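You operate a simulated robot arm through the tools that you are given. There is no shell and no other tool. Be economical: measure what you need, move in short steps, check, and stop when the job is done.

Carry out the task below with a simulated robot arm. There is one attempt and no reset: what you move stays moved.

Task
Move the ring housing off the smear, wipe the bench and put the housing back.
Fine: rest it in the green tray meanwhile; leave the rag on the bench top.

It is judged by the outcome, as a careful person would: the job done as asked, and still so three seconds after it is handed in. It fails if anything else is knocked over, pushed out of place, dropped, spilled or broken.

Robot
A 6-joint arm with a two-finger parallel gripper, fixed in place. Base frame: the origin is at the foot of the arm, x ahead of it, y to its left, z up. Lengths are in m, angles in degrees, forces in N, time in s.
Its first joint turns from -115.0 to 115.0 degrees. Payload 4.2 kg.
Tool frame: the origin (TCP) lies between the finger pads and is the grasp point; the fingertips stand 0.023 m ahead of it; z points along the fingers, y is the line along which they close. Largest opening 0.094 m; finger width 0.038, thickness 0.01; the body of the gripper, 0.054 by 0.096 m, starts 0.039 m behind the TCP.
Orientation is that of the tool frame in the base frame, as a unit quaternion [w, x, y, z]. With the fingers straight down and closing along the base's y, the tool's x points along the base's -x, its y along +y and its z along -z.

Tools
- The arm moves only by the tool send_rows. Its argument "motion" is a list of rows, each a list of 7 numbers: the turn, a rotation vector about the tool's x, y, z in degrees, then the shift along the tool's x, y, z in m, then the gripper command, from -1 (fully open) to 1 (shut), values between in proportion. In form: [[rx, ry, rz, dx, dy, dz, gripper], ...]. A call has 1 to 10 rows; each row is the pose to reach, as a shift and turn from the pose commanded when the call began, along the tool's axes at that moment. Each row takes 0.2 s and may step no farther than 0.05 m and 8.6 degrees from the row before; otherwise, or with a gripper value out of range, the whole call is refused. Where a pose cannot be reached the arm comes as near as it can. A force on the tool above 40 N (or 10 N above the force at the start of the call, whichever is more), or a blocked arm, ends the call early, and 0.2 s more pass. Each finger travels about 0.108 m/s and halts on what it meets, pressing with about 29 N; the grip force reading is that of the motor and also rises with nothing between the fingers. The clock runs only during rows and for 0.2 s after the last one: add rows that repeat a pose to give the fingers time. The reply holds the time, the measured pose of the TCP, the force on the tool along the base axes, the opening and the grip force, in the units named above and with some noise.
- Cameras (640 x 400 px; columns grow to the right, rows downward): "scene" is fixed at [0.2185, 0.6487, 1.4321]; the picture's right is [-0.86, -0.52, 0.00], its down [-0.32, 0.53, -0.79] and it looks along [0.41, -0.67, -0.62] (base axes); focal length 350 px, centre (320, 200). "wrist" rides on the gripper at [0.086, 0.016, -0.075] in the tool frame; the picture's right is [-0.18, 0.98, 0.00], its down [-0.58, -0.11, -0.81] and it looks along [-0.79, -0.15, 0.59] (tool axes); focal length 243 px, centre (320, 200). There is no depth. A picture from a camera that has moved, and an enlarged one, comes with that camera's place and axes in the base frame and with its lens.
- capture(camera): a new picture of that camera. The clock stands still meanwhile.
- lift_body(by): slides the trunk up (or, below 0, down) by that many m; the arm rides with it, the base frame stays. It gives what a move gives, with no picture.
- close_up(camera, box): a new picture of the part [left, top, right, bottom] of that camera's present view, enlarged. The clock stands still meanwhile.
- sign_off(): hands the job in; it is judged then, once.

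Work in short steps. Places have to be worked out from the pictures, the camera data and where the tool is seen: move nearer, look again, correct. Check each grasp and each placing, and mend what went wrong. You have 120 turns and 84 pictures in all, those below and enlarged ones among them. Open the gripper and draw the arm clear of the work before you hand the job in, unless the task says otherwise; then end with one line.

The tools are called after "Call:" as name(argument=value, ...) on one line, values as JSON. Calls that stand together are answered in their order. send_rows: Moves the arm, as the interface text tells. Its arguments: {"type":"object","properties":{"motion":{"type":"array"}},"required":["motion"]} The other tools are called the same way: lift_body (by) slides the trunk up or down; capture (camera) takes a picture; close_up (camera, box) takes an enlarged picture of a part of a camera's view; sign_off () hands the job in.

At the start:

```text
time_s: 0.0
tool_pos: [0.5769, 0.1802, 1.1639]
tool_rot: [0.001, 0.001, 1.0, 0.0]
ft_force: [-0.6, -0.6, 1.1]
finger_gap: 0.094
grip_force: 0.1
trunk travel left (down, up): [-0.8, 0.19]
```

scene: 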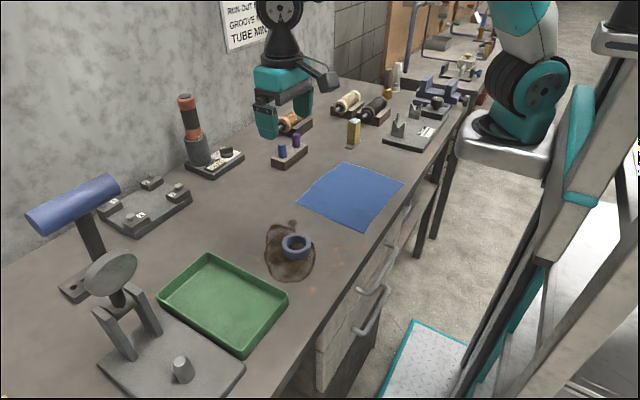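
wrist: 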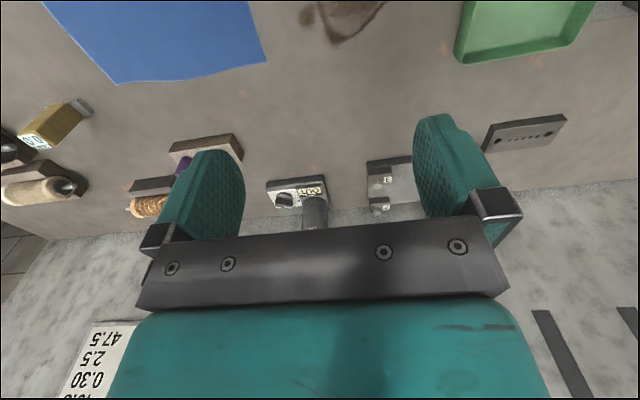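

The pictures from the two cameras intersect with the bench top at about z = 0.90, not the stated 0.5. I put the ring near (0.52, 0.25). I'll draw back at this height so the wrist camera sees the ring.

Call:
send_rows(motion=[[0, 0, 0, 0.045, 0.015, 0, -1], [0, 0, 0, 0.09, 0.03, 0, -1], [0, 0, 0, 0.135, 0.045, 0, -1], [0, 0, 0, 0.18, 0.06, 0, -1], [0, 0, 0, 0.18, 0.06, 0, -1]])

Call:
capture(camera="wrist")

Call:
close_up(camera="scene", box=[140, 150, 420, 360])

```text
time_s: 1.2
tool_pos: [0.3976, 0.2388, 1.1624]
tool_rot: [-0.002, 0.0, 1.0, 0.002]
ft_force: [-0.1, -0.3, 0.0]
finger_gap: 0.0941
grip_force: 0.0
trunk travel left (down, up): [-0.8, 0.19]
```

```text
81 pictures are left
camera wrist: at [0.3096, 0.256, 1.2365], right [0.19, 0.98, 0.0], down [0.58, -0.11, 0.81], along [0.79, -0.15, -0.59], focal length 243 px, centre (320, 200)
```

wrist: 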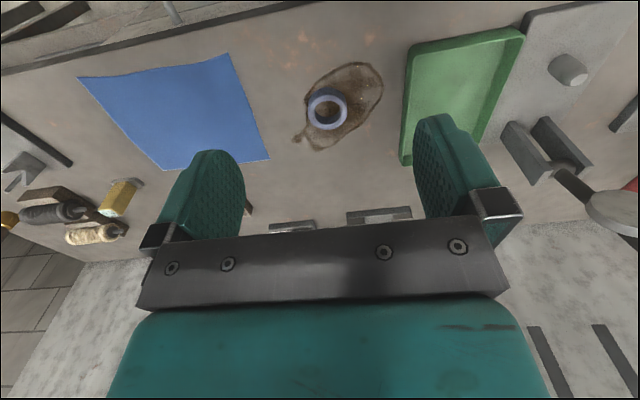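

```text
1.90 times, centred on (280, 255) of scene
camera zoom: at [0.2185, 0.6487, 1.4321], right [-0.86, -0.52, 0.0], down [-0.32, 0.53, -0.79], along [0.41, -0.67, -0.62], focal length 666 px, centre (396, 95)
```

zoom: 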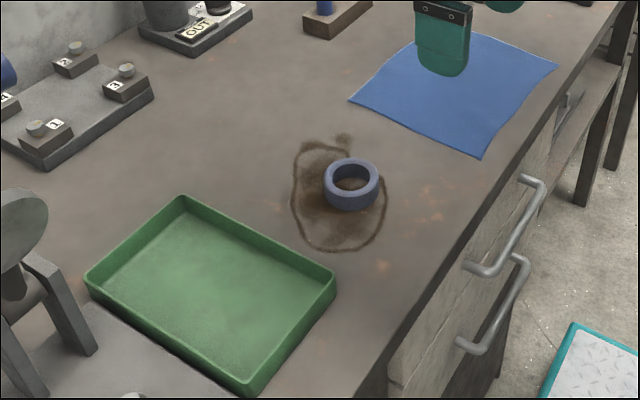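

The ring's top centre works out near (0.536, 0.224, 0.895), about 0.062 m across. The tray spans x 0.475–0.678 and y 0.34–0.47. I'll move to above the ring at z of about 1.0 and look again.

Call:
send_rows(motion=[[0, 0, 0, -0.028, -0.003, 0.032, -1], [0, 0, 0, -0.056, -0.006, 0.064, -1], [0, 0, 0, -0.084, -0.009, 0.096, -1], [0, 0, 0, -0.112, -0.012, 0.128, -1], [0, 0, 0, -0.138, -0.015, 0.16, -1], [0, 0, 0, -0.138, -0.015, 0.16, -1]])

Call:
capture(camera="wrist")

Call:
capture(camera="scene")

```text
time_s: 2.6
tool_pos: [0.5335, 0.2239, 1.0025]
tool_rot: [0.0, 0.0, 1.0, 0.0]
ft_force: [-0.8, 0.5, 0.4]
finger_gap: 0.0938
grip_force: 0.0
trunk travel left (down, up): [-0.8, 0.19]
```

```text
79 pictures are left
camera wrist: at [0.4457, 0.2403, 1.0767], right [0.19, 0.98, 0.0], down [0.58, -0.11, 0.81], along [0.79, -0.15, -0.59], focal length 243 px, centre (320, 200)
```

wrist: 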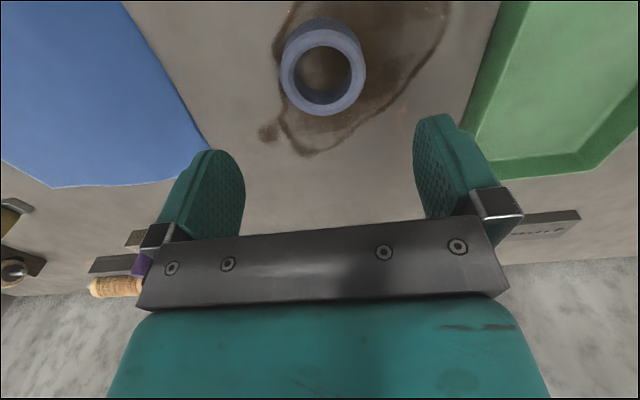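

```text
78 pictures are left
```

scene: 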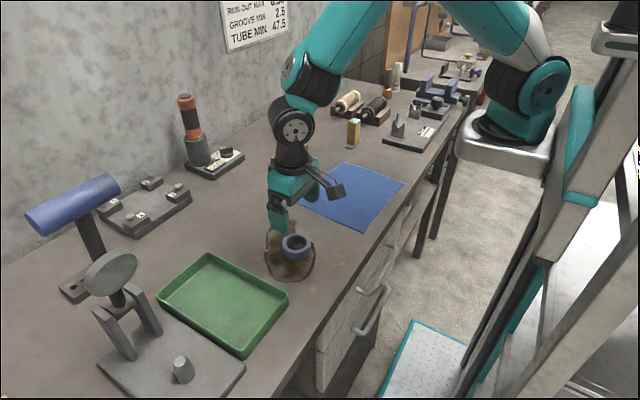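

Triangulating the wrist views gives the ring top at about (0.534, 0.226, 0.89). I'm well aligned, so I'll go down partway to z = 0.925 and recheck.

Call:
send_rows(motion=[[0, 0, 0, 0, 0.002, 0.03, -1], [0, 0, 0, 0, 0.002, 0.055, -1], [0, 0, 0, 0, 0.002, 0.077, -1], [0, 0, 0, 0, 0.002, 0.077, -1]])

Call:
capture(camera="wrist")

Call:
close_up(camera="scene", box=[230, 180, 360, 300])

```text
time_s: 3.6
tool_pos: [0.5333, 0.2274, 0.926]
tool_rot: [0.0, 0.001, 1.0, 0.001]
ft_force: [0.1, 0.0, -0.1]
finger_gap: 0.0939
grip_force: 0.0
trunk travel left (down, up): [-0.8, 0.19]
```

```text
77 pictures are left
camera wrist: at [0.4455, 0.2428, 0.9999], right [0.19, 0.98, 0.0], down [0.58, -0.11, 0.81], along [0.79, -0.15, -0.59], focal length 243 px, centre (320, 200)
```

wrist: 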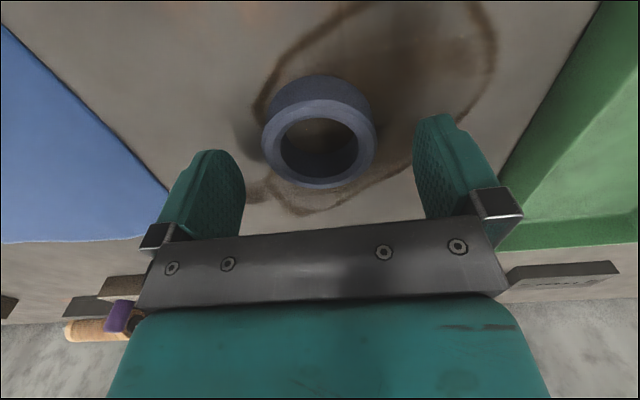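

```text
3.33 times, centred on (295, 240) of scene
camera zoom: at [0.2185, 0.6487, 1.4321], right [-0.86, -0.52, 0.0], down [-0.32, 0.53, -0.79], along [0.41, -0.67, -0.62], focal length 1165 px, centre (403, 67)
```

zoom: 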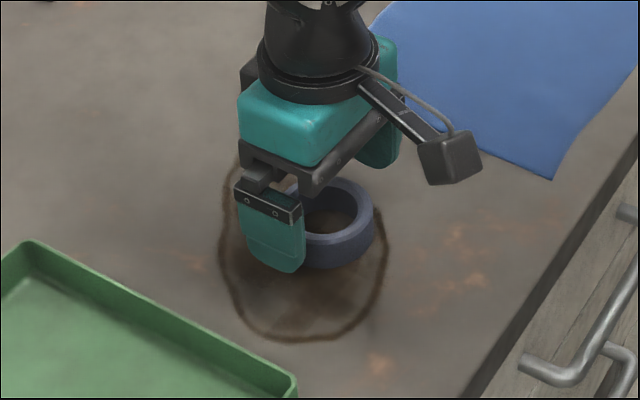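

The ring sits between the fingers with clearance. Its top is about 0.89 and the bench about 0.868. I'll go down to z = 0.896 with the force guard, then close.

Call:
send_rows(motion=[[0, 0, 0, -0.003, -0.002, 0.012, -1], [0, 0, 0, -0.003, -0.002, 0.022, -1], [0, 0, 0, -0.003, -0.002, 0.03, -1], [0, 0, 0, -0.003, -0.002, 0.03, -1]])

Call:
capture(camera="wrist")

Call:
close_up(camera="scene", box=[230, 180, 360, 300])

```text
time_s: 4.4
tool_pos: [0.5367, 0.2259, 0.9034]
tool_rot: [0.0, 0.001, 1.0, 0.0]
ft_force: [-5.8, -2.1, 25.4]
finger_gap: 0.094
grip_force: 0.1
trunk travel left (down, up): [-0.8, 0.19]
stopped in row 3: the force on the tool passed its limit (the readings are from after the stop); the commanded pose is now the measured one
```

```text
75 pictures are left
camera wrist: at [0.4495, 0.2419, 0.977], right [0.19, 0.98, 0.0], down [0.58, -0.11, 0.81], along [0.79, -0.15, -0.59], focal length 243 px, centre (320, 200)
```

wrist: 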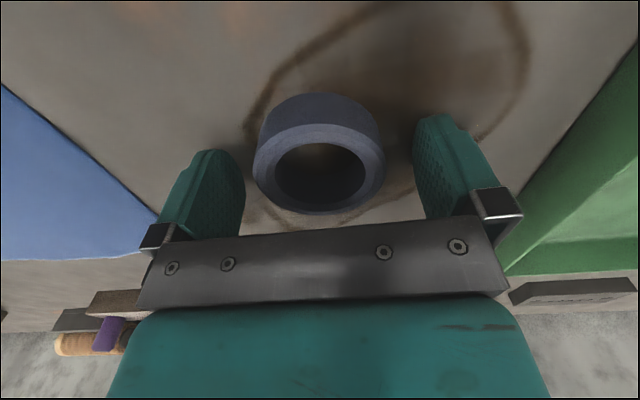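

```text
3.33 times, centred on (295, 240) of scene
camera zoom: at [0.2185, 0.6487, 1.4321], right [-0.86, -0.52, 0.0], down [-0.32, 0.53, -0.79], along [0.41, -0.67, -0.62], focal length 1165 px, centre (403, 67)
```

zoom: 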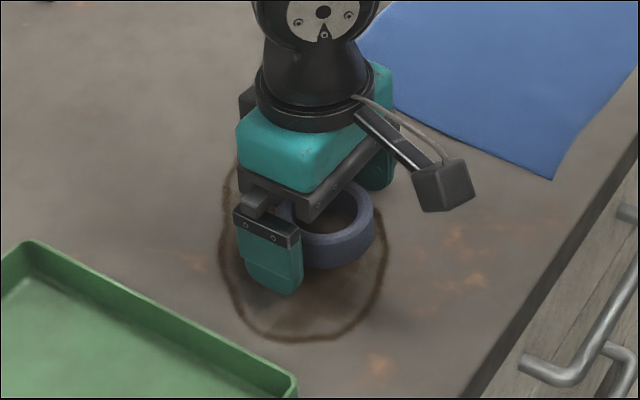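

The fingertips touched the bench at TCP z = 0.903, so the bench is at about 0.880. I'll back off 3 mm, shift 4 mm back towards the ring's centre and close.

Call:
send_rows(motion=[[0, 0, 0, 0.004, 0.0, -0.004, -1], [0, 0, 0, 0.004, 0.0, -0.004, -1], [0, 0, 0, 0.004, 0.0, -0.004, 0], [0, 0, 0, 0.004, 0.0, -0.004, 1], [0, 0, 0, 0.004, 0.0, -0.004, 1], [0, 0, 0, 0.004, 0.0, -0.004, 1]])

Call:
capture(camera="wrist")

```text
time_s: 5.8
tool_pos: [0.5352, 0.2258, 0.9038]
tool_rot: [0.001, 0.0, 1.0, 0.0]
ft_force: [-0.1, -0.6, 0.0]
finger_gap: 0.061
grip_force: 29.2
trunk travel left (down, up): [-0.8, 0.19]
```

```text
73 pictures are left
camera wrist: at [0.4468, 0.2422, 0.9789], right [0.19, 0.98, 0.0], down [0.58, -0.11, 0.81], along [0.79, -0.15, -0.59], focal length 243 px, centre (320, 200)
```

wrist: 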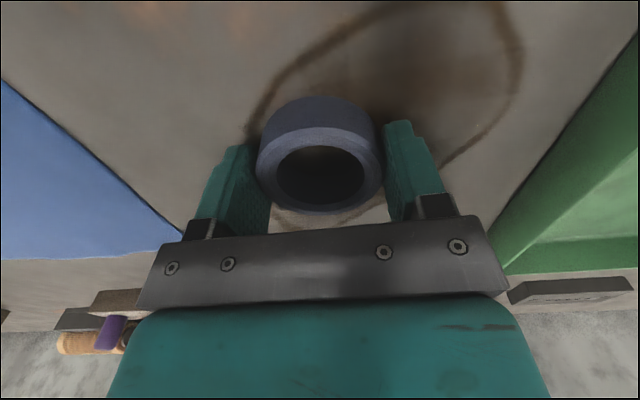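

The ring is gripped with a gap of 0.061. I'll record the home TCP as (0.5352, 0.2258, 0.9038), lift it 0.08 and check.

Call:
send_rows(motion=[[0, 0, 0, 0, 0, -0.02, 1], [0, 0, 0, 0, 0, -0.05, 1], [0, 0, 0, 0, 0, -0.08, 1], [0, 0, 0, 0.003, 0.045, -0.08, 1], [0, 0, 0, 0.003, 0.09, -0.08, 1], [0, 0, 0, 0.003, 0.135, -0.08, 1], [0, 0, 0, 0.003, 0.176, -0.08, 1], [0, 0, 0, 0.003, 0.176, -0.08, 1]])

Call:
capture(camera="wrist")

Call:
capture(camera="scene")

```text
time_s: 7.6
tool_pos: [0.5299, 0.4014, 0.9852]
tool_rot: [0.0, 0.002, 1.0, 0.0]
ft_force: [0.0, -0.3, -3.0]
finger_gap: 0.0616
grip_force: 29.1
trunk travel left (down, up): [-0.8, 0.19]
```

```text
72 pictures are left
camera wrist: at [0.4429, 0.4185, 1.0586], right [0.19, 0.98, 0.0], down [0.58, -0.11, 0.81], along [0.79, -0.15, -0.59], focal length 243 px, centre (320, 200)
```

wrist: 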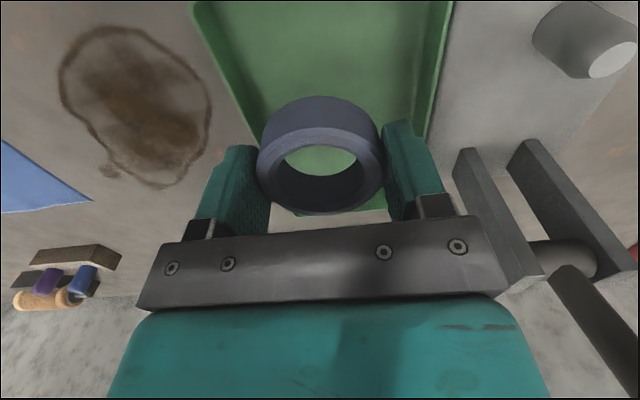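

```text
71 pictures are left
```

scene: 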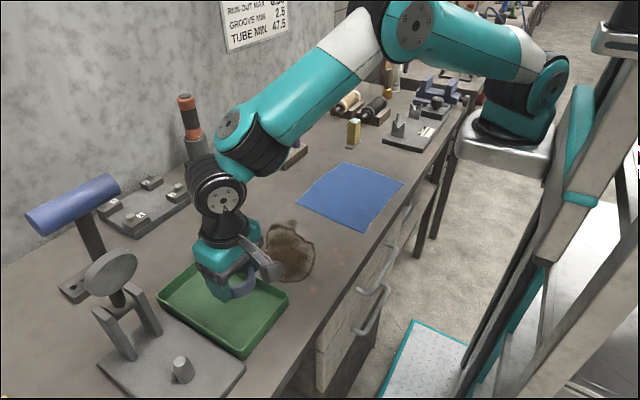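

The ring is over the tray. The rims are at about y 0.348 and 0.478, so the tray's centre line is near y = 0.413. I'll shift +0.011 in y and lower to just above the floor.

Call:
send_rows(motion=[[0, 0, 0, 0, 0.011, 0.02, 1], [0, 0, 0, 0, 0.011, 0.045, 1], [0, 0, 0, 0, 0.011, 0.062, 1], [0, 0, 0, 0, 0.011, 0.062, 1]])

Call:
capture(camera="wrist")

Call:
close_up(camera="scene", box=[140, 200, 320, 370])

```text
time_s: 8.6
tool_pos: [0.5317, 0.4136, 0.922]
tool_rot: [0.001, 0.001, 1.0, 0.001]
ft_force: [0.4, 0.5, -2.6]
finger_gap: 0.0616
grip_force: 29.3
trunk travel left (down, up): [-0.8, 0.19]
```

```text
70 pictures are left
camera wrist: at [0.4443, 0.4294, 0.9972], right [0.19, 0.98, 0.0], down [0.58, -0.11, 0.81], along [0.79, -0.15, -0.59], focal length 243 px, centre (320, 200)
```

wrist: 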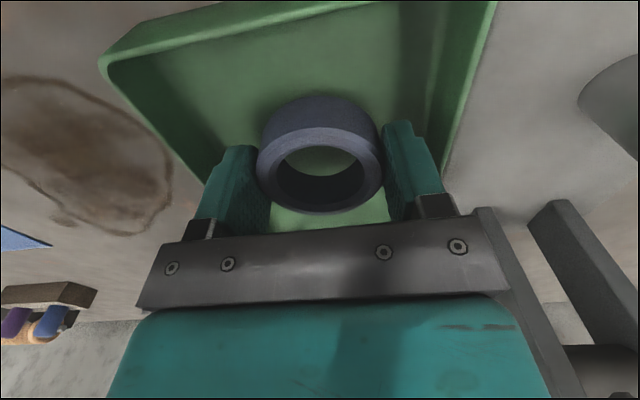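

```text
2.35 times, centred on (230, 285) of scene
camera zoom: at [0.2185, 0.6487, 1.4321], right [-0.86, -0.52, 0.0], down [-0.32, 0.53, -0.79], along [0.41, -0.67, -0.62], focal length 822 px, centre (532, 0)
```

zoom: 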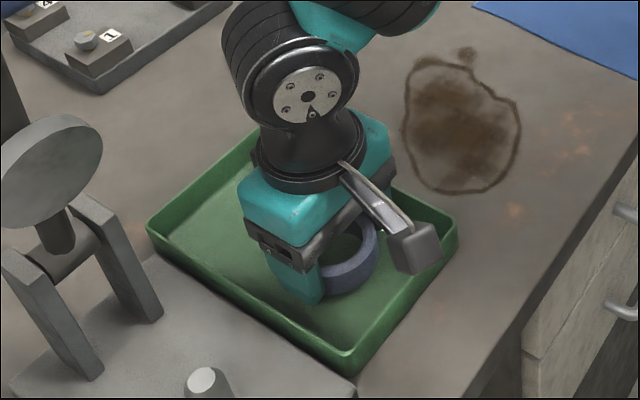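

The ring is inside the tray with clearance on all sides. I'll lower in small steps until light contact.

Call:
send_rows(motion=[[0, 0, 0, 0, 0, 0.006, 1], [0, 0, 0, 0, 0, 0.011, 1], [0, 0, 0, 0, 0, 0.014, 1], [0, 0, 0, 0, 0, 0.014, 1]])

```text
time_s: 9.6
tool_pos: [0.5317, 0.4126, 0.9091]
tool_rot: [0.001, 0.001, 1.0, 0.0]
ft_force: [-1.1, -0.2, -2.8]
finger_gap: 0.0615
grip_force: 29.4
trunk travel left (down, up): [-0.8, 0.19]
```

No contact yet, so I'll go on in 1.5 mm steps.

Call:
send_rows(motion=[[0, 0, 0, 0, 0, 0.0015, 1], [0, 0, 0, 0, 0, 0.003, 1], [0, 0, 0, 0, 0, 0.003, 1]])

```text
time_s: 10.4
tool_pos: [0.532, 0.4131, 0.9083]
tool_rot: [0.002, 0.002, 1.0, 0.002]
ft_force: [-2.9, -4.8, 21.1]
finger_gap: 0.0616
grip_force: 28.7
trunk travel left (down, up): [-0.8, 0.19]
```

It touched the floor at z of about 0.908. I'll open partway to a gap of about 0.08 and rise.

Call:
send_rows(motion=[[0, 0, 0, 0, 0, -0.001, -0.4], [0, 0, 0, 0, 0, -0.001, -0.7], [0, 0, 0, 0, 0, -0.001, -0.7], [0, 0, 0, 0, 0, -0.03, -0.7], [0, 0, 0, 0, 0, -0.07, -0.7], [0, 0, 0, 0, 0, -0.11, -0.7], [0, 0, 0, 0, 0, -0.11, -0.7]])

Call:
capture(camera="wrist")

```text
time_s: 12.0
tool_pos: [0.5316, 0.4123, 1.0181]
tool_rot: [0.0, 0.001, 1.0, 0.0]
ft_force: [0.8, -0.4, -0.2]
finger_gap: 0.08
grip_force: 0.1
trunk travel left (down, up): [-0.8, 0.19]
```

```text
68 pictures are left
camera wrist: at [0.4448, 0.4293, 1.092], right [0.19, 0.98, 0.0], down [0.58, -0.11, 0.81], along [0.79, -0.15, -0.59], focal length 243 px, centre (320, 200)
```

wrist: 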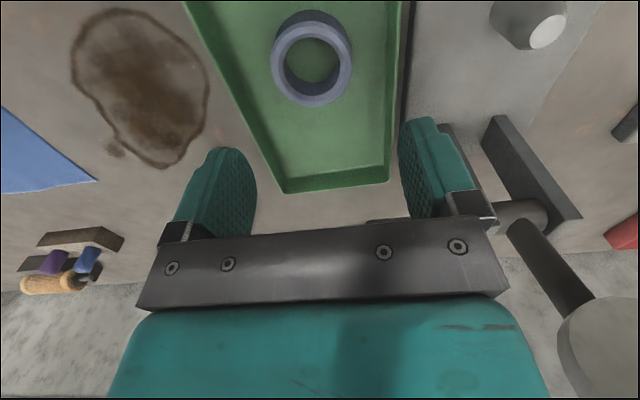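

The ring rests in the tray. The smear spans about x 0.475–0.625 and y 0.155–0.31, and the rag about x 0.425–0.625 and y −0.13 to 0.10. I'll move over the rag and view it up close.

Call:
send_rows(motion=[[0, 0, 0, 0.004, -0.048, 0, -0.7], [0, 0, 0, 0.008, -0.096, 0, -0.7], [0, 0, 0, 0.012, -0.144, 0, -0.7], [0, 0, 0, 0.016, -0.192, 0, -0.7], [0, 0, 0, 0.02, -0.24, 0, -0.7], [0, 0, 0, 0.02, -0.288, 0.0, -0.7], [0, 0, 0, 0.02, -0.336, 0.0, -0.7], [0, 0, 0, 0.02, -0.382, 0.0, -0.7], [0, 0, 0, 0.02, -0.382, 0.04, -0.7], [0, 0, 0, 0.02, -0.382, 0.06, -0.7]])

Call:
capture(camera="wrist")

Call:
capture(camera="scene")

```text
time_s: 14.2
tool_pos: [0.5104, 0.0278, 0.9582]
tool_rot: [0.001, 0.001, 1.0, 0.0]
ft_force: [-0.2, 0.1, 0.3]
finger_gap: 0.0802
grip_force: 0.1
trunk travel left (down, up): [-0.8, 0.19]
```

```text
67 pictures are left
camera wrist: at [0.4222, 0.0453, 1.0318], right [0.19, 0.98, 0.0], down [0.58, -0.11, 0.81], along [0.79, -0.15, -0.59], focal length 243 px, centre (320, 200)
```

wrist: 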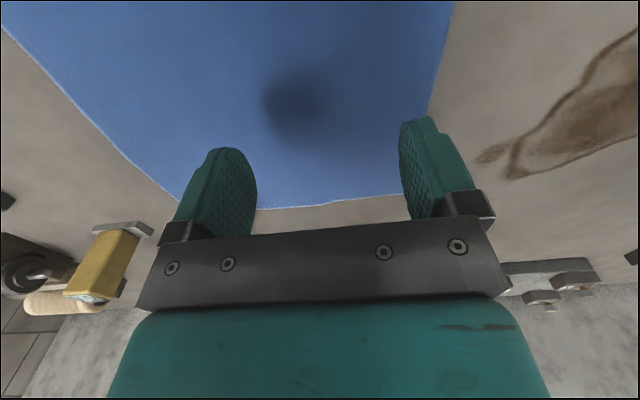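

```text
66 pictures are left
```

scene: 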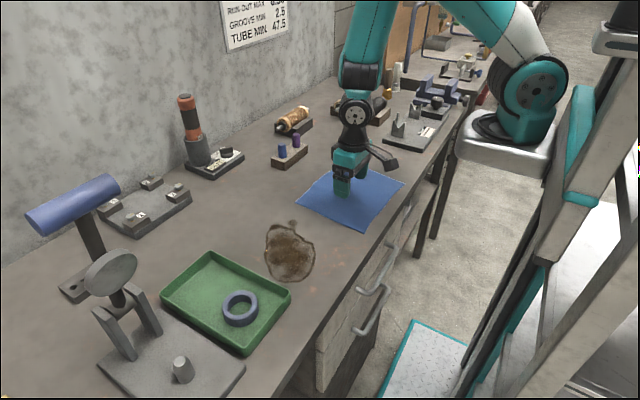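

The rag is flat cloth with its centre near (0.525, −0.015). I'll go over the centre, open fully, and descend to light contact.

Call:
send_rows(motion=[[0, 0, 0, -0.012, -0.04, 0, -1], [0, 0, 0, -0.012, -0.04, 0.025, -1], [0, 0, 0, -0.012, -0.04, 0.042, -1], [0, 0, 0, -0.012, -0.04, 0.048, -1], [0, 0, 0, -0.012, -0.04, 0.052, -1], [0, 0, 0, -0.012, -0.04, 0.054, -1], [0, 0, 0, -0.012, -0.04, 0.054, -1]])

```text
time_s: 15.7
tool_pos: [0.5223, -0.009, 0.9043]
tool_rot: [0.002, 0.001, 1.0, 0.001]
ft_force: [-4.1, 0.9, 31.4]
finger_gap: 0.0938
grip_force: 0.0
trunk travel left (down, up): [-0.8, 0.19]
stopped in row 7: the force on the tool passed its limit (the readings are from after the stop); the commanded pose is now the measured one
```

The fingers are in firm contact at z = 0.904. I'll close here to gather the cloth.

Call:
send_rows(motion=[[0, 0, 0, 0, 0, 0, -0.5], [0, 0, 0, 0, 0, 0, 0], [0, 0, 0, 0, 0, 0, 0.5], [0, 0, 0, 0, 0, 0, 1], [0, 0, 0, 0, 0, 0, 1], [0, 0, 0, 0, 0, 0, 1]])

Call:
capture(camera="wrist")

Call:
close_up(camera="scene", box=[260, 120, 440, 260])

```text
time_s: 16.3
tool_pos: [0.5251, -0.0095, 0.904]
tool_rot: [0.004, 0.0, 1.0, 0.002]
ft_force: [-2.1, 2.2, 28.6]
finger_gap: 0.0458
grip_force: 0.1
trunk travel left (down, up): [-0.8, 0.19]
stopped in row 2: the force on the tool passed its limit (the readings are from after the stop); the commanded pose is now the measured one
```

```text
65 pictures are left
camera wrist: at [0.436, 0.0081, 0.9777], right [0.19, 0.98, 0.01], down [0.57, -0.11, 0.81], along [0.8, -0.15, -0.59], focal length 243 px, centre (320, 200)
```

wrist: 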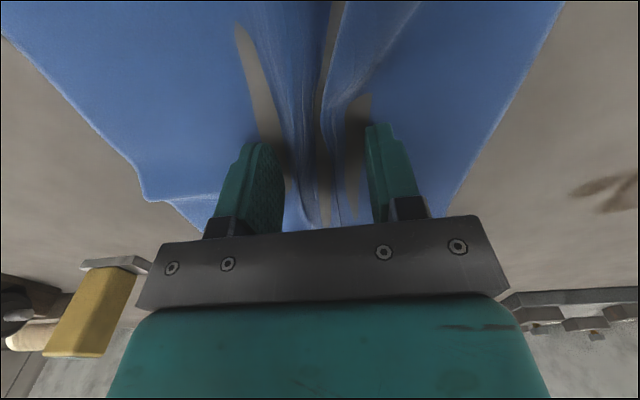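

```text
2.86 times, centred on (350, 190) of scene
camera zoom: at [0.2185, 0.6487, 1.4321], right [-0.86, -0.52, 0.0], down [-0.32, 0.53, -0.79], along [0.41, -0.67, -0.62], focal length 999 px, centre (234, 229)
```

zoom: 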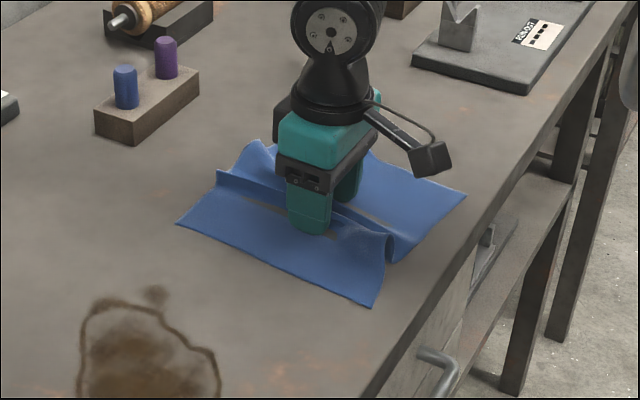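

The cloth is bunching nicely between the fingers. I'll keep closing, half a millimetre higher.

Call:
send_rows(motion=[[0, 0, 0, 0, 0, -0.0005, 0.3], [0, 0, 0, 0, 0, -0.0005, 0.6], [0, 0, 0, 0, 0, -0.0005, 1], [0, 0, 0, 0, 0, -0.0005, 1], [0, 0, 0, 0, 0, -0.0005, 1]])

Call:
capture(camera="wrist")

Call:
close_up(camera="scene", box=[260, 120, 440, 260])

```text
time_s: 17.5
tool_pos: [0.5247, -0.0083, 0.9051]
tool_rot: [0.004, 0.0, 1.0, 0.002]
ft_force: [0.9, 0.2, 24.4]
finger_gap: 0.0101
grip_force: 28.9
trunk travel left (down, up): [-0.8, 0.19]
```

```text
63 pictures are left
camera wrist: at [0.4365, 0.0079, 0.9778], right [0.19, 0.98, 0.0], down [0.58, -0.11, 0.81], along [0.8, -0.15, -0.59], focal length 243 px, centre (320, 200)
```

wrist: 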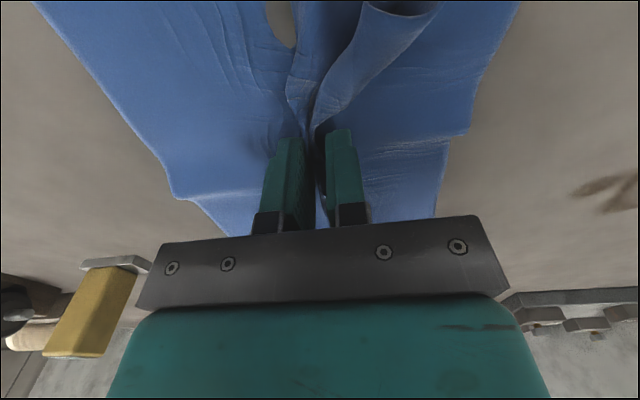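

```text
2.86 times, centred on (350, 190) of scene
camera zoom: at [0.2185, 0.6487, 1.4321], right [-0.86, -0.52, 0.0], down [-0.32, 0.53, -0.79], along [0.41, -0.67, -0.62], focal length 999 px, centre (234, 229)
```

zoom: 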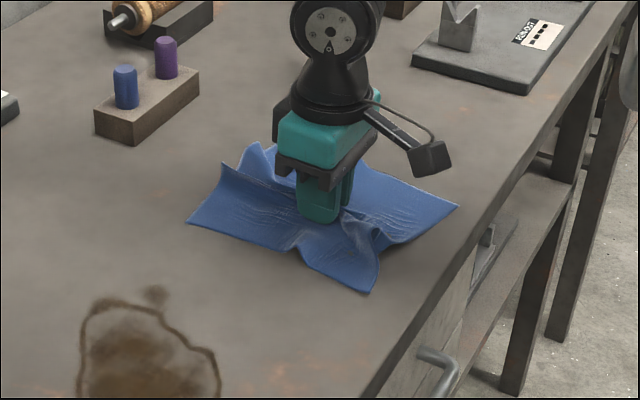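

The rag is pinched with a gap of 0.010. I'll lift it 5 cm, carry it over to the smear, and check the hold.

Call:
send_rows(motion=[[0, 0, 0, 0, 0, -0.025, 1], [0, 0, 0, 0, 0, -0.05, 1], [0, 0, 0, 0, 0.048, -0.05, 1], [0, 0, 0, 0, 0.096, -0.05, 1], [0, 0, 0, 0, 0.144, -0.05, 1], [0, 0, 0, -0.01, 0.19, -0.05, 1], [0, 0, 0, -0.015, 0.218, -0.05, 1], [0, 0, 0, -0.015, 0.218, -0.05, 1]])

Call:
capture(camera="scene")

Call:
capture(camera="wrist")

```text
time_s: 19.3
tool_pos: [0.5412, 0.2094, 0.9548]
tool_rot: [0.004, 0.001, 1.0, 0.001]
ft_force: [0.1, -0.8, 0.1]
finger_gap: 0.0034
grip_force: 29.4
trunk travel left (down, up): [-0.8, 0.19]
```

```text
61 pictures are left
```

scene: 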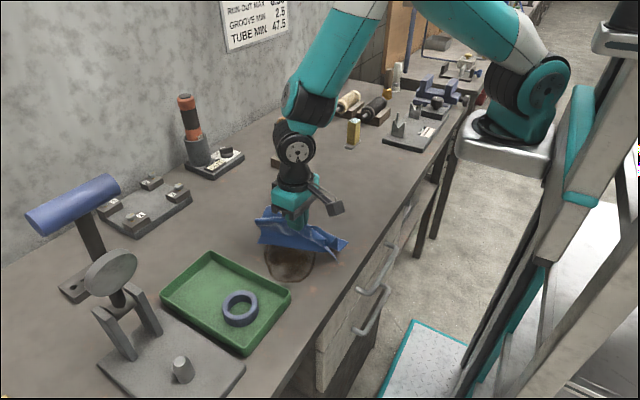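

```text
60 pictures are left
camera wrist: at [0.4531, 0.2262, 1.0292], right [0.19, 0.98, 0.0], down [0.58, -0.11, 0.81], along [0.8, -0.15, -0.59], focal length 243 px, centre (320, 200)
```

wrist: 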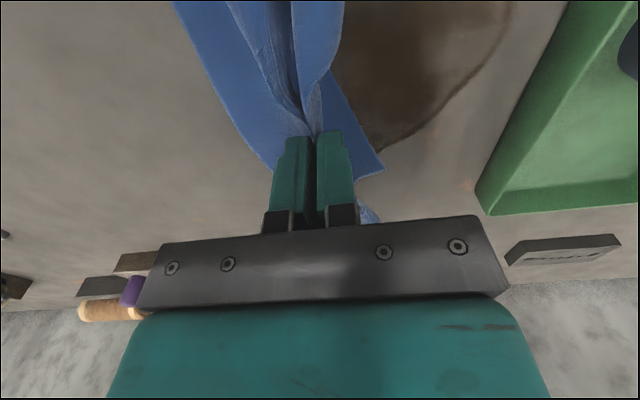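

The rag is held firmly. I'll lower it onto the smear until there's light pressure.

Call:
send_rows(motion=[[0, 0, 0, 0, 0, 0.025, 1], [0, 0, 0, 0, 0, 0.042, 1], [0, 0, 0, 0, 0, 0.047, 1], [0, 0, 0, 0, 0, 0.049, 1], [0, 0, 0, 0, 0, 0.05, 1], [0, 0, 0, 0, 0, 0.05, 1]])

Call:
capture(camera="wrist")

```text
time_s: 20.7
tool_pos: [0.5411, 0.2086, 0.9072]
tool_rot: [0.004, 0.002, 1.0, 0.002]
ft_force: [2.4, -1.2, 25.5]
finger_gap: 0.0032
grip_force: 28.9
trunk travel left (down, up): [-0.8, 0.19]
```

```text
59 pictures are left
camera wrist: at [0.4523, 0.2256, 0.9792], right [0.19, 0.98, 0.01], down [0.57, -0.11, 0.81], along [0.8, -0.15, -0.58], focal length 243 px, centre (320, 200)
```

wrist: 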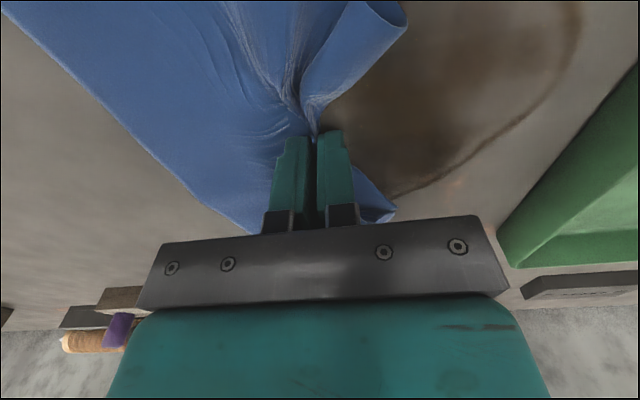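

Contact force is 25 N, with the rag trailing on the −y side. I'll make a first stroke to +y and back.

Call:
send_rows(motion=[[0, 0, 0, 0, 0.02, 0, 1], [0, 0, 0, 0, 0.04, 0, 1], [0, 0, 0, 0, 0.06, 0, 1], [0, 0, 0, 0, 0.08, 0, 1], [0, 0, 0, 0, 0.06, 0, 1], [0, 0, 0, 0, 0.03, 0, 1], [0, 0, 0, 0, 0.0, 0, 1], [0, 0, 0, 0, -0.03, 0, 1], [0, 0, 0, 0, -0.06, 0, 1], [0, 0, 0, 0, -0.06, 0, 1]])

Call:
capture(camera="wrist")

Call:
close_up(camera="scene", box=[140, 150, 420, 360])

```text
time_s: 22.8
tool_pos: [0.5412, 0.1516, 0.9054]
tool_rot: [0.005, 0.001, 1.0, 0.003]
ft_force: [-2.6, -2.9, 22.8]
finger_gap: 0.0033
grip_force: 29.9
trunk travel left (down, up): [-0.8, 0.19]
stopped in row 10: the force on the tool passed its limit (the readings are from after the stop); the commanded pose is now the measured one
```

```text
58 pictures are left
camera wrist: at [0.4518, 0.1679, 0.9792], right [0.19, 0.98, 0.01], down [0.57, -0.12, 0.81], along [0.8, -0.15, -0.58], focal length 243 px, centre (320, 200)
```

wrist: 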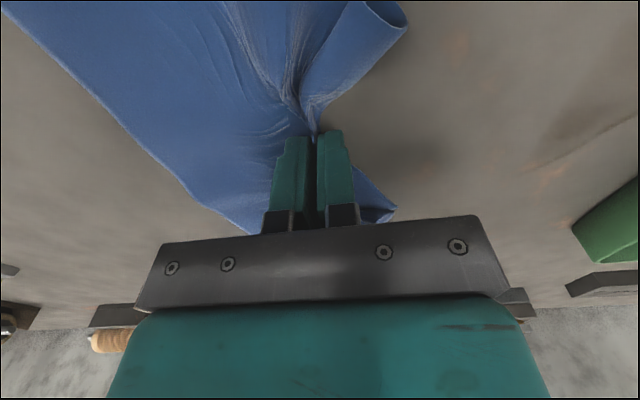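

```text
1.90 times, centred on (280, 255) of scene
camera zoom: at [0.2185, 0.6487, 1.4321], right [-0.86, -0.52, 0.0], down [-0.32, 0.53, -0.79], along [0.41, -0.67, -0.62], focal length 666 px, centre (396, 95)
```

zoom: 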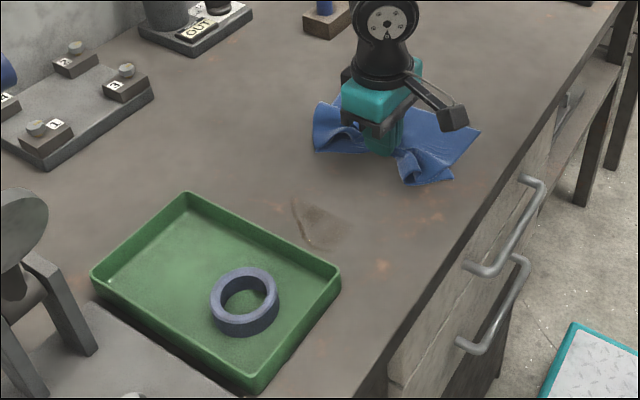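

Almost all of it is gone. What's left spans about x 0.51–0.58 and y 0.26–0.31. I'll stroke to y of about 0.31, sweep across x there, and come back.

Call:
send_rows(motion=[[0, 0, 0, 0.01, 0.045, -0.0005, 1], [0, 0, 0, 0.02, 0.09, -0.0005, 1], [0, 0, 0, 0.025, 0.125, -0.0005, 1], [0, 0, 0, 0.025, 0.145, -0.0005, 1], [0, 0, 0, 0.025, 0.158, -0.0005, 1], [0, 0, 0, 0.005, 0.16, -0.0005, 1], [0, 0, 0, -0.015, 0.16, -0.0005, 1], [0, 0, 0, -0.035, 0.16, -0.0005, 1], [0, 0, 0, -0.05, 0.14, -0.0005, 1], [0, 0, 0, -0.05, 0.12, -0.0005, 1]])

Call:
close_up(camera="scene", box=[140, 150, 420, 360])

```text
time_s: 24.9
tool_pos: [0.5889, 0.2728, 0.9061]
tool_rot: [0.004, 0.001, 1.0, 0.002]
ft_force: [1.2, 0.9, 11.0]
finger_gap: 0.0033
grip_force: 29.0
trunk travel left (down, up): [-0.8, 0.19]
```

```text
1.90 times, centred on (280, 255) of scene
camera zoom: at [0.2185, 0.6487, 1.4321], right [-0.86, -0.52, 0.0], down [-0.32, 0.53, -0.79], along [0.41, -0.67, -0.62], focal length 666 px, centre (396, 95)
```

zoom: 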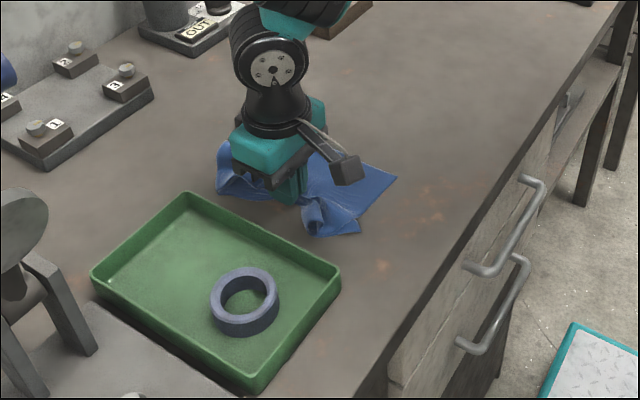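

The tray hasn't moved. I'll now stroke back towards −y across the smear area, with a pass on each side.

Call:
send_rows(motion=[[0, 0, 0, 0.0, -0.03, 0, 1], [0, 0, 0, 0.0, -0.07, 0, 1], [0, 0, 0, 0.0, -0.11, 0, 1], [0, 0, 0, 0.04, -0.12, 0, 1], [0, 0, 0, 0.08, -0.11, 0, 1], [0, 0, 0, 0.09, -0.07, 0, 1], [0, 0, 0, 0.09, -0.03, 0, 1], [0, 0, 0, 0.09, 0.0, 0, 1], [0, 0, 0, 0.09, -0.04, 0, 1], [0, 0, 0, 0.075, -0.08, 0, 1]])

Call:
send_rows(motion=[[0, 0, 0, 0.0, -0.04, 0, 1], [0, 0, 0, 0.0, -0.08, 0, 1], [0, 0, 0, 0.0, -0.12, 0, 1], [0, 0, 0, 0.0, -0.16, 0, 1], [0, 0, 0, 0.0, -0.2, 0, 1], [0, 0, 0, 0.0, -0.2, 0, 1]])

Call:
close_up(camera="scene", box=[140, 150, 420, 360])

Call:
capture(camera="wrist")

```text
time_s: 27.1
tool_pos: [0.515, 0.1909, 0.9072]
tool_rot: [0.004, 0.001, 1.0, 0.002]
ft_force: [-0.8, 0.4, 2.1]
finger_gap: 0.0034
grip_force: 29.0
trunk travel left (down, up): [-0.8, 0.19]
```

```text
time_s: 28.1
tool_pos: [0.5152, 0.0565, 0.9054]
tool_rot: [0.006, 0.002, 1.0, 0.003]
ft_force: [-1.6, -4.5, 32.8]
finger_gap: 0.0033
grip_force: 29.3
trunk travel left (down, up): [-0.8, 0.19]
stopped in row 4: the force on the tool passed its limit (the readings are from after the stop); the commanded pose is now the measured one
```

```text
1.90 times, centred on (280, 255) of scene
camera zoom: at [0.2185, 0.6487, 1.4321], right [-0.86, -0.52, 0.0], down [-0.32, 0.53, -0.79], along [0.41, -0.67, -0.62], focal length 666 px, centre (396, 95)
```

zoom: 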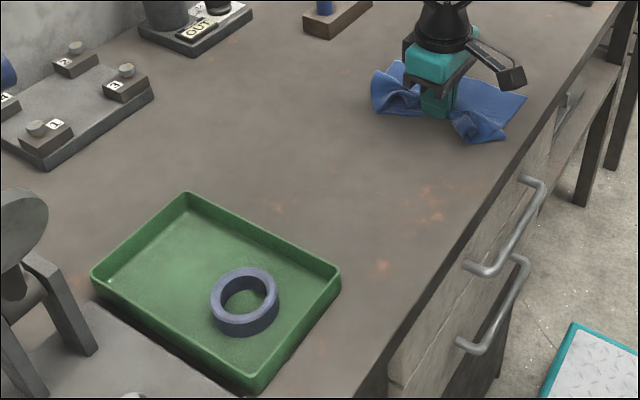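

```text
54 pictures are left
camera wrist: at [0.4273, 0.0726, 0.9789], right [0.19, 0.98, 0.01], down [0.57, -0.12, 0.81], along [0.8, -0.15, -0.58], focal length 243 px, centre (320, 200)
```

wrist: 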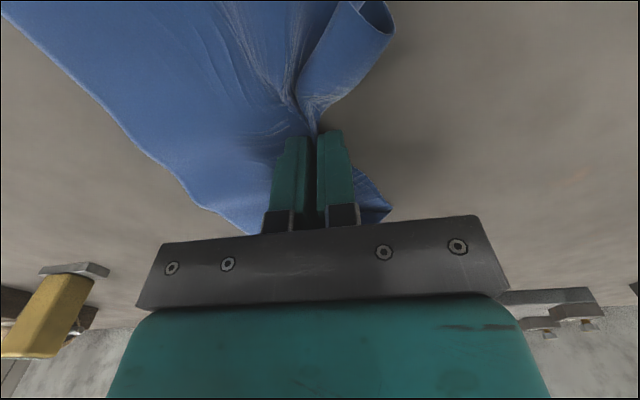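

The smear is gone. I'll raise slightly, put the rag back near where it was, lower and open.

Call:
send_rows(motion=[[0, 0, 0, -0.005, 0, -0.01, 1], [0, 0, 0, -0.02, -0.03, -0.01, 1], [0, 0, 0, -0.025, -0.055, -0.01, 1], [0, 0, 0, -0.025, -0.055, -0.002, 1], [0, 0, 0, -0.025, -0.055, -0.002, 0.6], [0, 0, 0, -0.025, -0.055, -0.002, 0.2], [0, 0, 0, -0.025, -0.055, -0.002, -0.2], [0, 0, 0, -0.025, -0.055, -0.002, -0.2]])

Call:
send_rows(motion=[[0, 0, 0, 0, 0, -0.03, -0.2], [0, 0, 0, 0, 0, -0.07, -0.2], [0, 0, 0, 0, 0, -0.11, -0.2], [0, 0, 0, 0, 0.045, -0.11, -0.7], [0, 0, 0, 0, 0.09, -0.11, -0.7], [0, 0, 0, 0, 0.135, -0.11, -0.7], [0, 0, 0, 0, 0.18, -0.11, -0.7], [0, 0, 0, 0, 0.18, -0.11, -0.7]])

Call:
capture(camera="scene")

Call:
capture(camera="wrist")

```text
time_s: 29.9
tool_pos: [0.542, 0.0009, 0.9065]
tool_rot: [0.005, 0.001, 1.0, 0.004]
ft_force: [0.5, 1.9, 7.9]
finger_gap: 0.0559
grip_force: 0.0
trunk travel left (down, up): [-0.8, 0.19]
```

```text
time_s: 31.7
tool_pos: [0.541, 0.1811, 1.0184]
tool_rot: [0.005, 0.002, 1.0, 0.004]
ft_force: [-0.1, 0.2, 0.5]
finger_gap: 0.08
grip_force: 0.0
trunk travel left (down, up): [-0.8, 0.19]
```

```text
53 pictures are left
```

scene: 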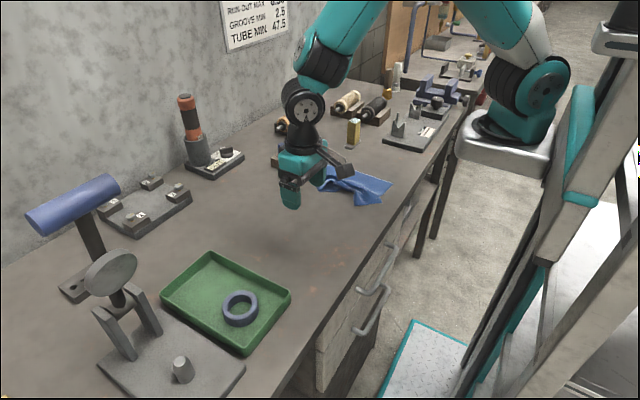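

```text
52 pictures are left
camera wrist: at [0.4521, 0.1974, 1.0918], right [0.19, 0.98, 0.01], down [0.57, -0.12, 0.81], along [0.8, -0.15, -0.58], focal length 243 px, centre (320, 200)
```

wrist: 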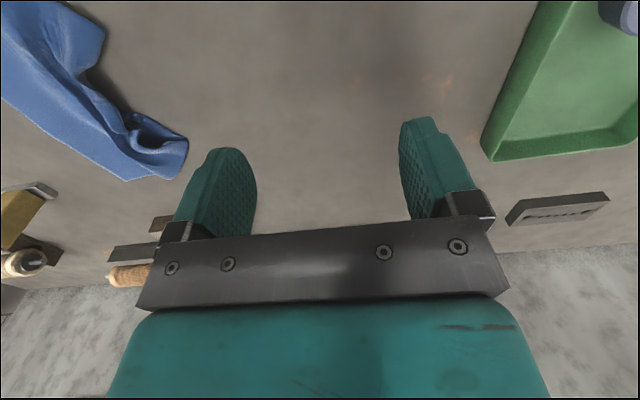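

The rag is lying on the bench. I'll move back over the ring in the tray and straighten the tool's small tilt on the way.

Call:
send_rows(motion=[[0.46, 0.57, -0.23, 0.002, 0.047, 0, -0.7], [0.46, 0.57, -0.23, 0.004, 0.094, 0, -0.7], [0.46, 0.57, -0.23, 0.006, 0.141, 0, -0.7], [0.46, 0.57, -0.23, 0.008, 0.188, 0, -0.7], [0.46, 0.57, -0.23, 0.009, 0.232, 0, -0.7], [0.46, 0.57, -0.23, 0.009, 0.232, 0, -0.7]])

Call:
capture(camera="wrist")

Call:
close_up(camera="scene", box=[220, 150, 420, 290])

```text
time_s: 33.1
tool_pos: [0.5329, 0.415, 1.0185]
tool_rot: [-0.001, -0.001, 1.0, 0.0]
ft_force: [0.3, 0.0, 0.0]
finger_gap: 0.0803
grip_force: 0.1
trunk travel left (down, up): [-0.8, 0.19]
```

```text
51 pictures are left
camera wrist: at [0.4455, 0.431, 1.0932], right [0.18, 0.98, 0.0], down [0.58, -0.11, 0.81], along [0.79, -0.15, -0.59], focal length 243 px, centre (320, 200)
```

wrist: 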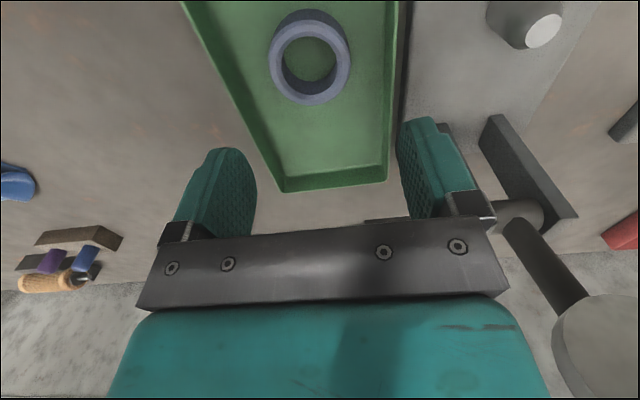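

```text
2.86 times, centred on (320, 220) of scene
camera zoom: at [0.2185, 0.6487, 1.4321], right [-0.86, -0.52, 0.0], down [-0.32, 0.53, -0.79], along [0.41, -0.67, -0.62], focal length 999 px, centre (320, 143)
```

zoom: 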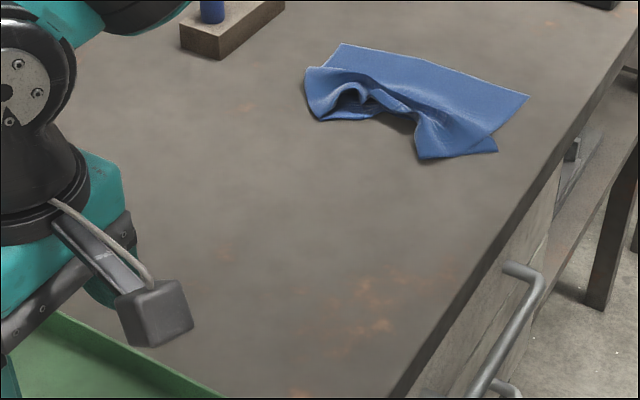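

The bench is clean and the ring is aligned as it was at release. I'll descend and close on it.

Call:
send_rows(motion=[[0, 0, 0, 0.001, -0.002, 0.04, -0.7], [0, 0, 0, 0.001, -0.002, 0.08, -0.7], [0, 0, 0, 0.001, -0.002, 0.1, -0.7], [0, 0, 0, 0.001, -0.002, 0.108, -0.7], [0, 0, 0, 0.001, -0.002, 0.108, -0.7], [0, 0, 0, 0.001, -0.002, 0.108, 0], [0, 0, 0, 0.001, -0.002, 0.108, 1], [0, 0, 0, 0.001, -0.002, 0.108, 1], [0, 0, 0, 0.001, -0.002, 0.108, 1]])

Call:
capture(camera="wrist")

```text
time_s: 35.1
tool_pos: [0.5291, 0.4123, 0.9097]
tool_rot: [0.0, -0.001, 1.0, 0.0]
ft_force: [0.1, 0.3, 0.7]
finger_gap: 0.0614
grip_force: 28.7
trunk travel left (down, up): [-0.8, 0.19]
```

```text
49 pictures are left
camera wrist: at [0.4426, 0.4281, 0.9848], right [0.18, 0.98, 0.0], down [0.58, -0.11, 0.81], along [0.79, -0.15, -0.59], focal length 243 px, centre (320, 200)
```

wrist: 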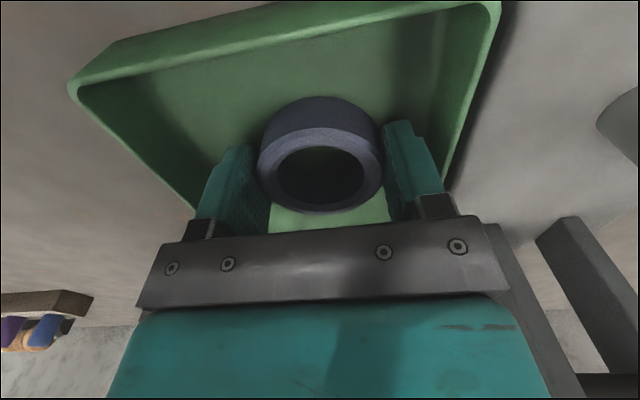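

It's gripped at the same spot in the hand as before. I'll lift and carry it back to above home (0.535, 0.226).

Call:
send_rows(motion=[[0, 0, 0, 0, 0, -0.02, 1], [0, 0, 0, 0, 0, -0.05, 1], [0, 0, 0, 0, 0, -0.08, 1], [0, 0, 0, -0.001, -0.047, -0.08, 1], [0, 0, 0, -0.003, -0.094, -0.08, 1], [0, 0, 0, -0.005, -0.141, -0.08, 1], [0, 0, 0, -0.005, -0.1865, -0.08, 1], [0, 0, 0, -0.005, -0.1865, -0.05, 1], [0, 0, 0, -0.005, -0.1865, -0.02, 1], [0, 0, 0, -0.005, -0.1865, -0.008, 1]])

Call:
capture(camera="scene")

```text
time_s: 37.3
tool_pos: [0.5355, 0.2245, 0.9184]
tool_rot: [0.001, -0.001, 1.0, 0.0]
ft_force: [-0.7, -0.9, -3.0]
finger_gap: 0.0617
grip_force: 29.2
trunk travel left (down, up): [-0.8, 0.19]
```

```text
48 pictures are left
```

scene: 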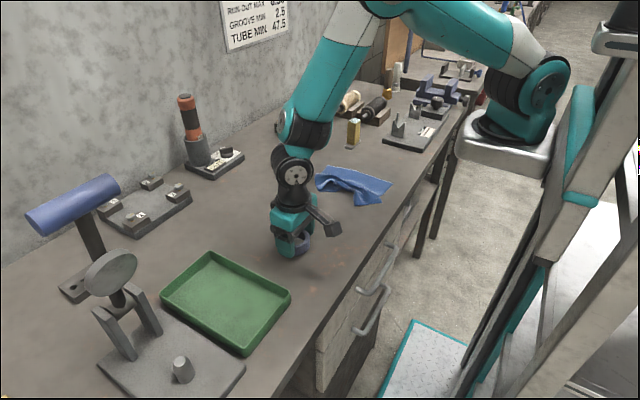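

The ring is at home position, about 14 mm up. I'll lower it gently to contact.

Call:
send_rows(motion=[[0, 0, 0, 0, 0.001, 0.006, 1], [0, 0, 0, 0, 0.001, 0.01, 1], [0, 0, 0, 0, 0.001, 0.012, 1], [0, 0, 0, 0, 0.001, 0.0135, 1], [0, 0, 0, 0, 0.001, 0.0135, 1]])

```text
time_s: 38.5
tool_pos: [0.5366, 0.2243, 0.9059]
tool_rot: [0.0, -0.001, 1.0, 0.0]
ft_force: [0.6, -0.3, -3.1]
finger_gap: 0.0615
grip_force: 29.1
trunk travel left (down, up): [-0.8, 0.19]
```

No contact yet, so I'll take a few more small steps.

Call:
send_rows(motion=[[0, 0, 0, 0, 0.001, 0.001, 1], [0, 0, 0, 0, 0.001, 0.002, 1], [0, 0, 0, 0, 0.001, 0.002, 1]])

```text
time_s: 39.3
tool_pos: [0.5364, 0.2259, 0.9046]
tool_rot: [0.001, 0.0, 1.0, 0.0]
ft_force: [-2.1, -4.9, 20.2]
finger_gap: 0.0614
grip_force: 29.2
trunk travel left (down, up): [-0.8, 0.19]
```

The ring is seated on the bench. I'll release, rise and check.

Call:
send_rows(motion=[[0, 0, 0, 0, 0, -0.001, -0.4], [0, 0, 0, 0, 0, -0.001, -1], [0, 0, 0, 0, 0, -0.001, -1], [0, 0, 0, 0, 0, -0.03, -1], [0, 0, 0, 0, 0, -0.07, -1], [0, 0, 0, 0, 0, -0.11, -1], [0, 0, 0, 0.045, 0, -0.13, -1], [0, 0, 0, 0.09, 0, -0.16, -1], [0, 0, 0, 0.135, 0, -0.18, -1], [0, 0, 0, 0.16, 0, -0.2, -1]])

Call:
capture(camera="scene")

Call:
capture(camera="wrist")

Call:
close_up(camera="scene", box=[140, 150, 420, 360])

```text
refused: row 8 steps farther than a row can; nothing moved
```

```text
47 pictures are left
```

scene: 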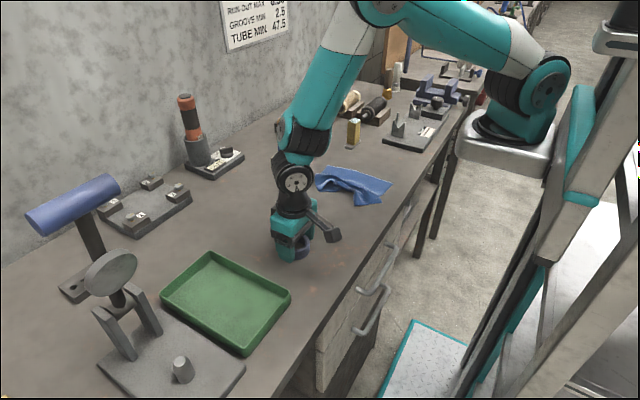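

```text
46 pictures are left
camera wrist: at [0.4482, 0.2419, 0.9792], right [0.18, 0.98, 0.0], down [0.58, -0.11, 0.81], along [0.79, -0.15, -0.59], focal length 243 px, centre (320, 200)
```

wrist: 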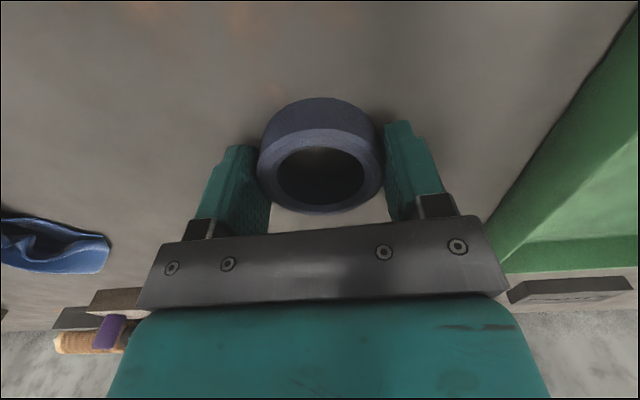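

```text
1.90 times, centred on (280, 255) of scene
camera zoom: at [0.2185, 0.6487, 1.4321], right [-0.86, -0.52, 0.0], down [-0.32, 0.53, -0.79], along [0.41, -0.67, -0.62], focal length 666 px, centre (396, 95)
```

zoom: 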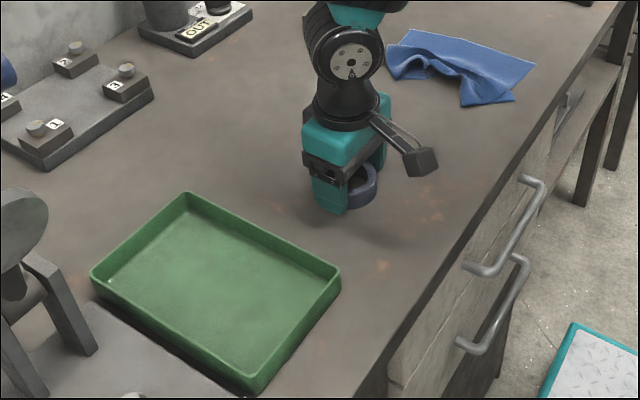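

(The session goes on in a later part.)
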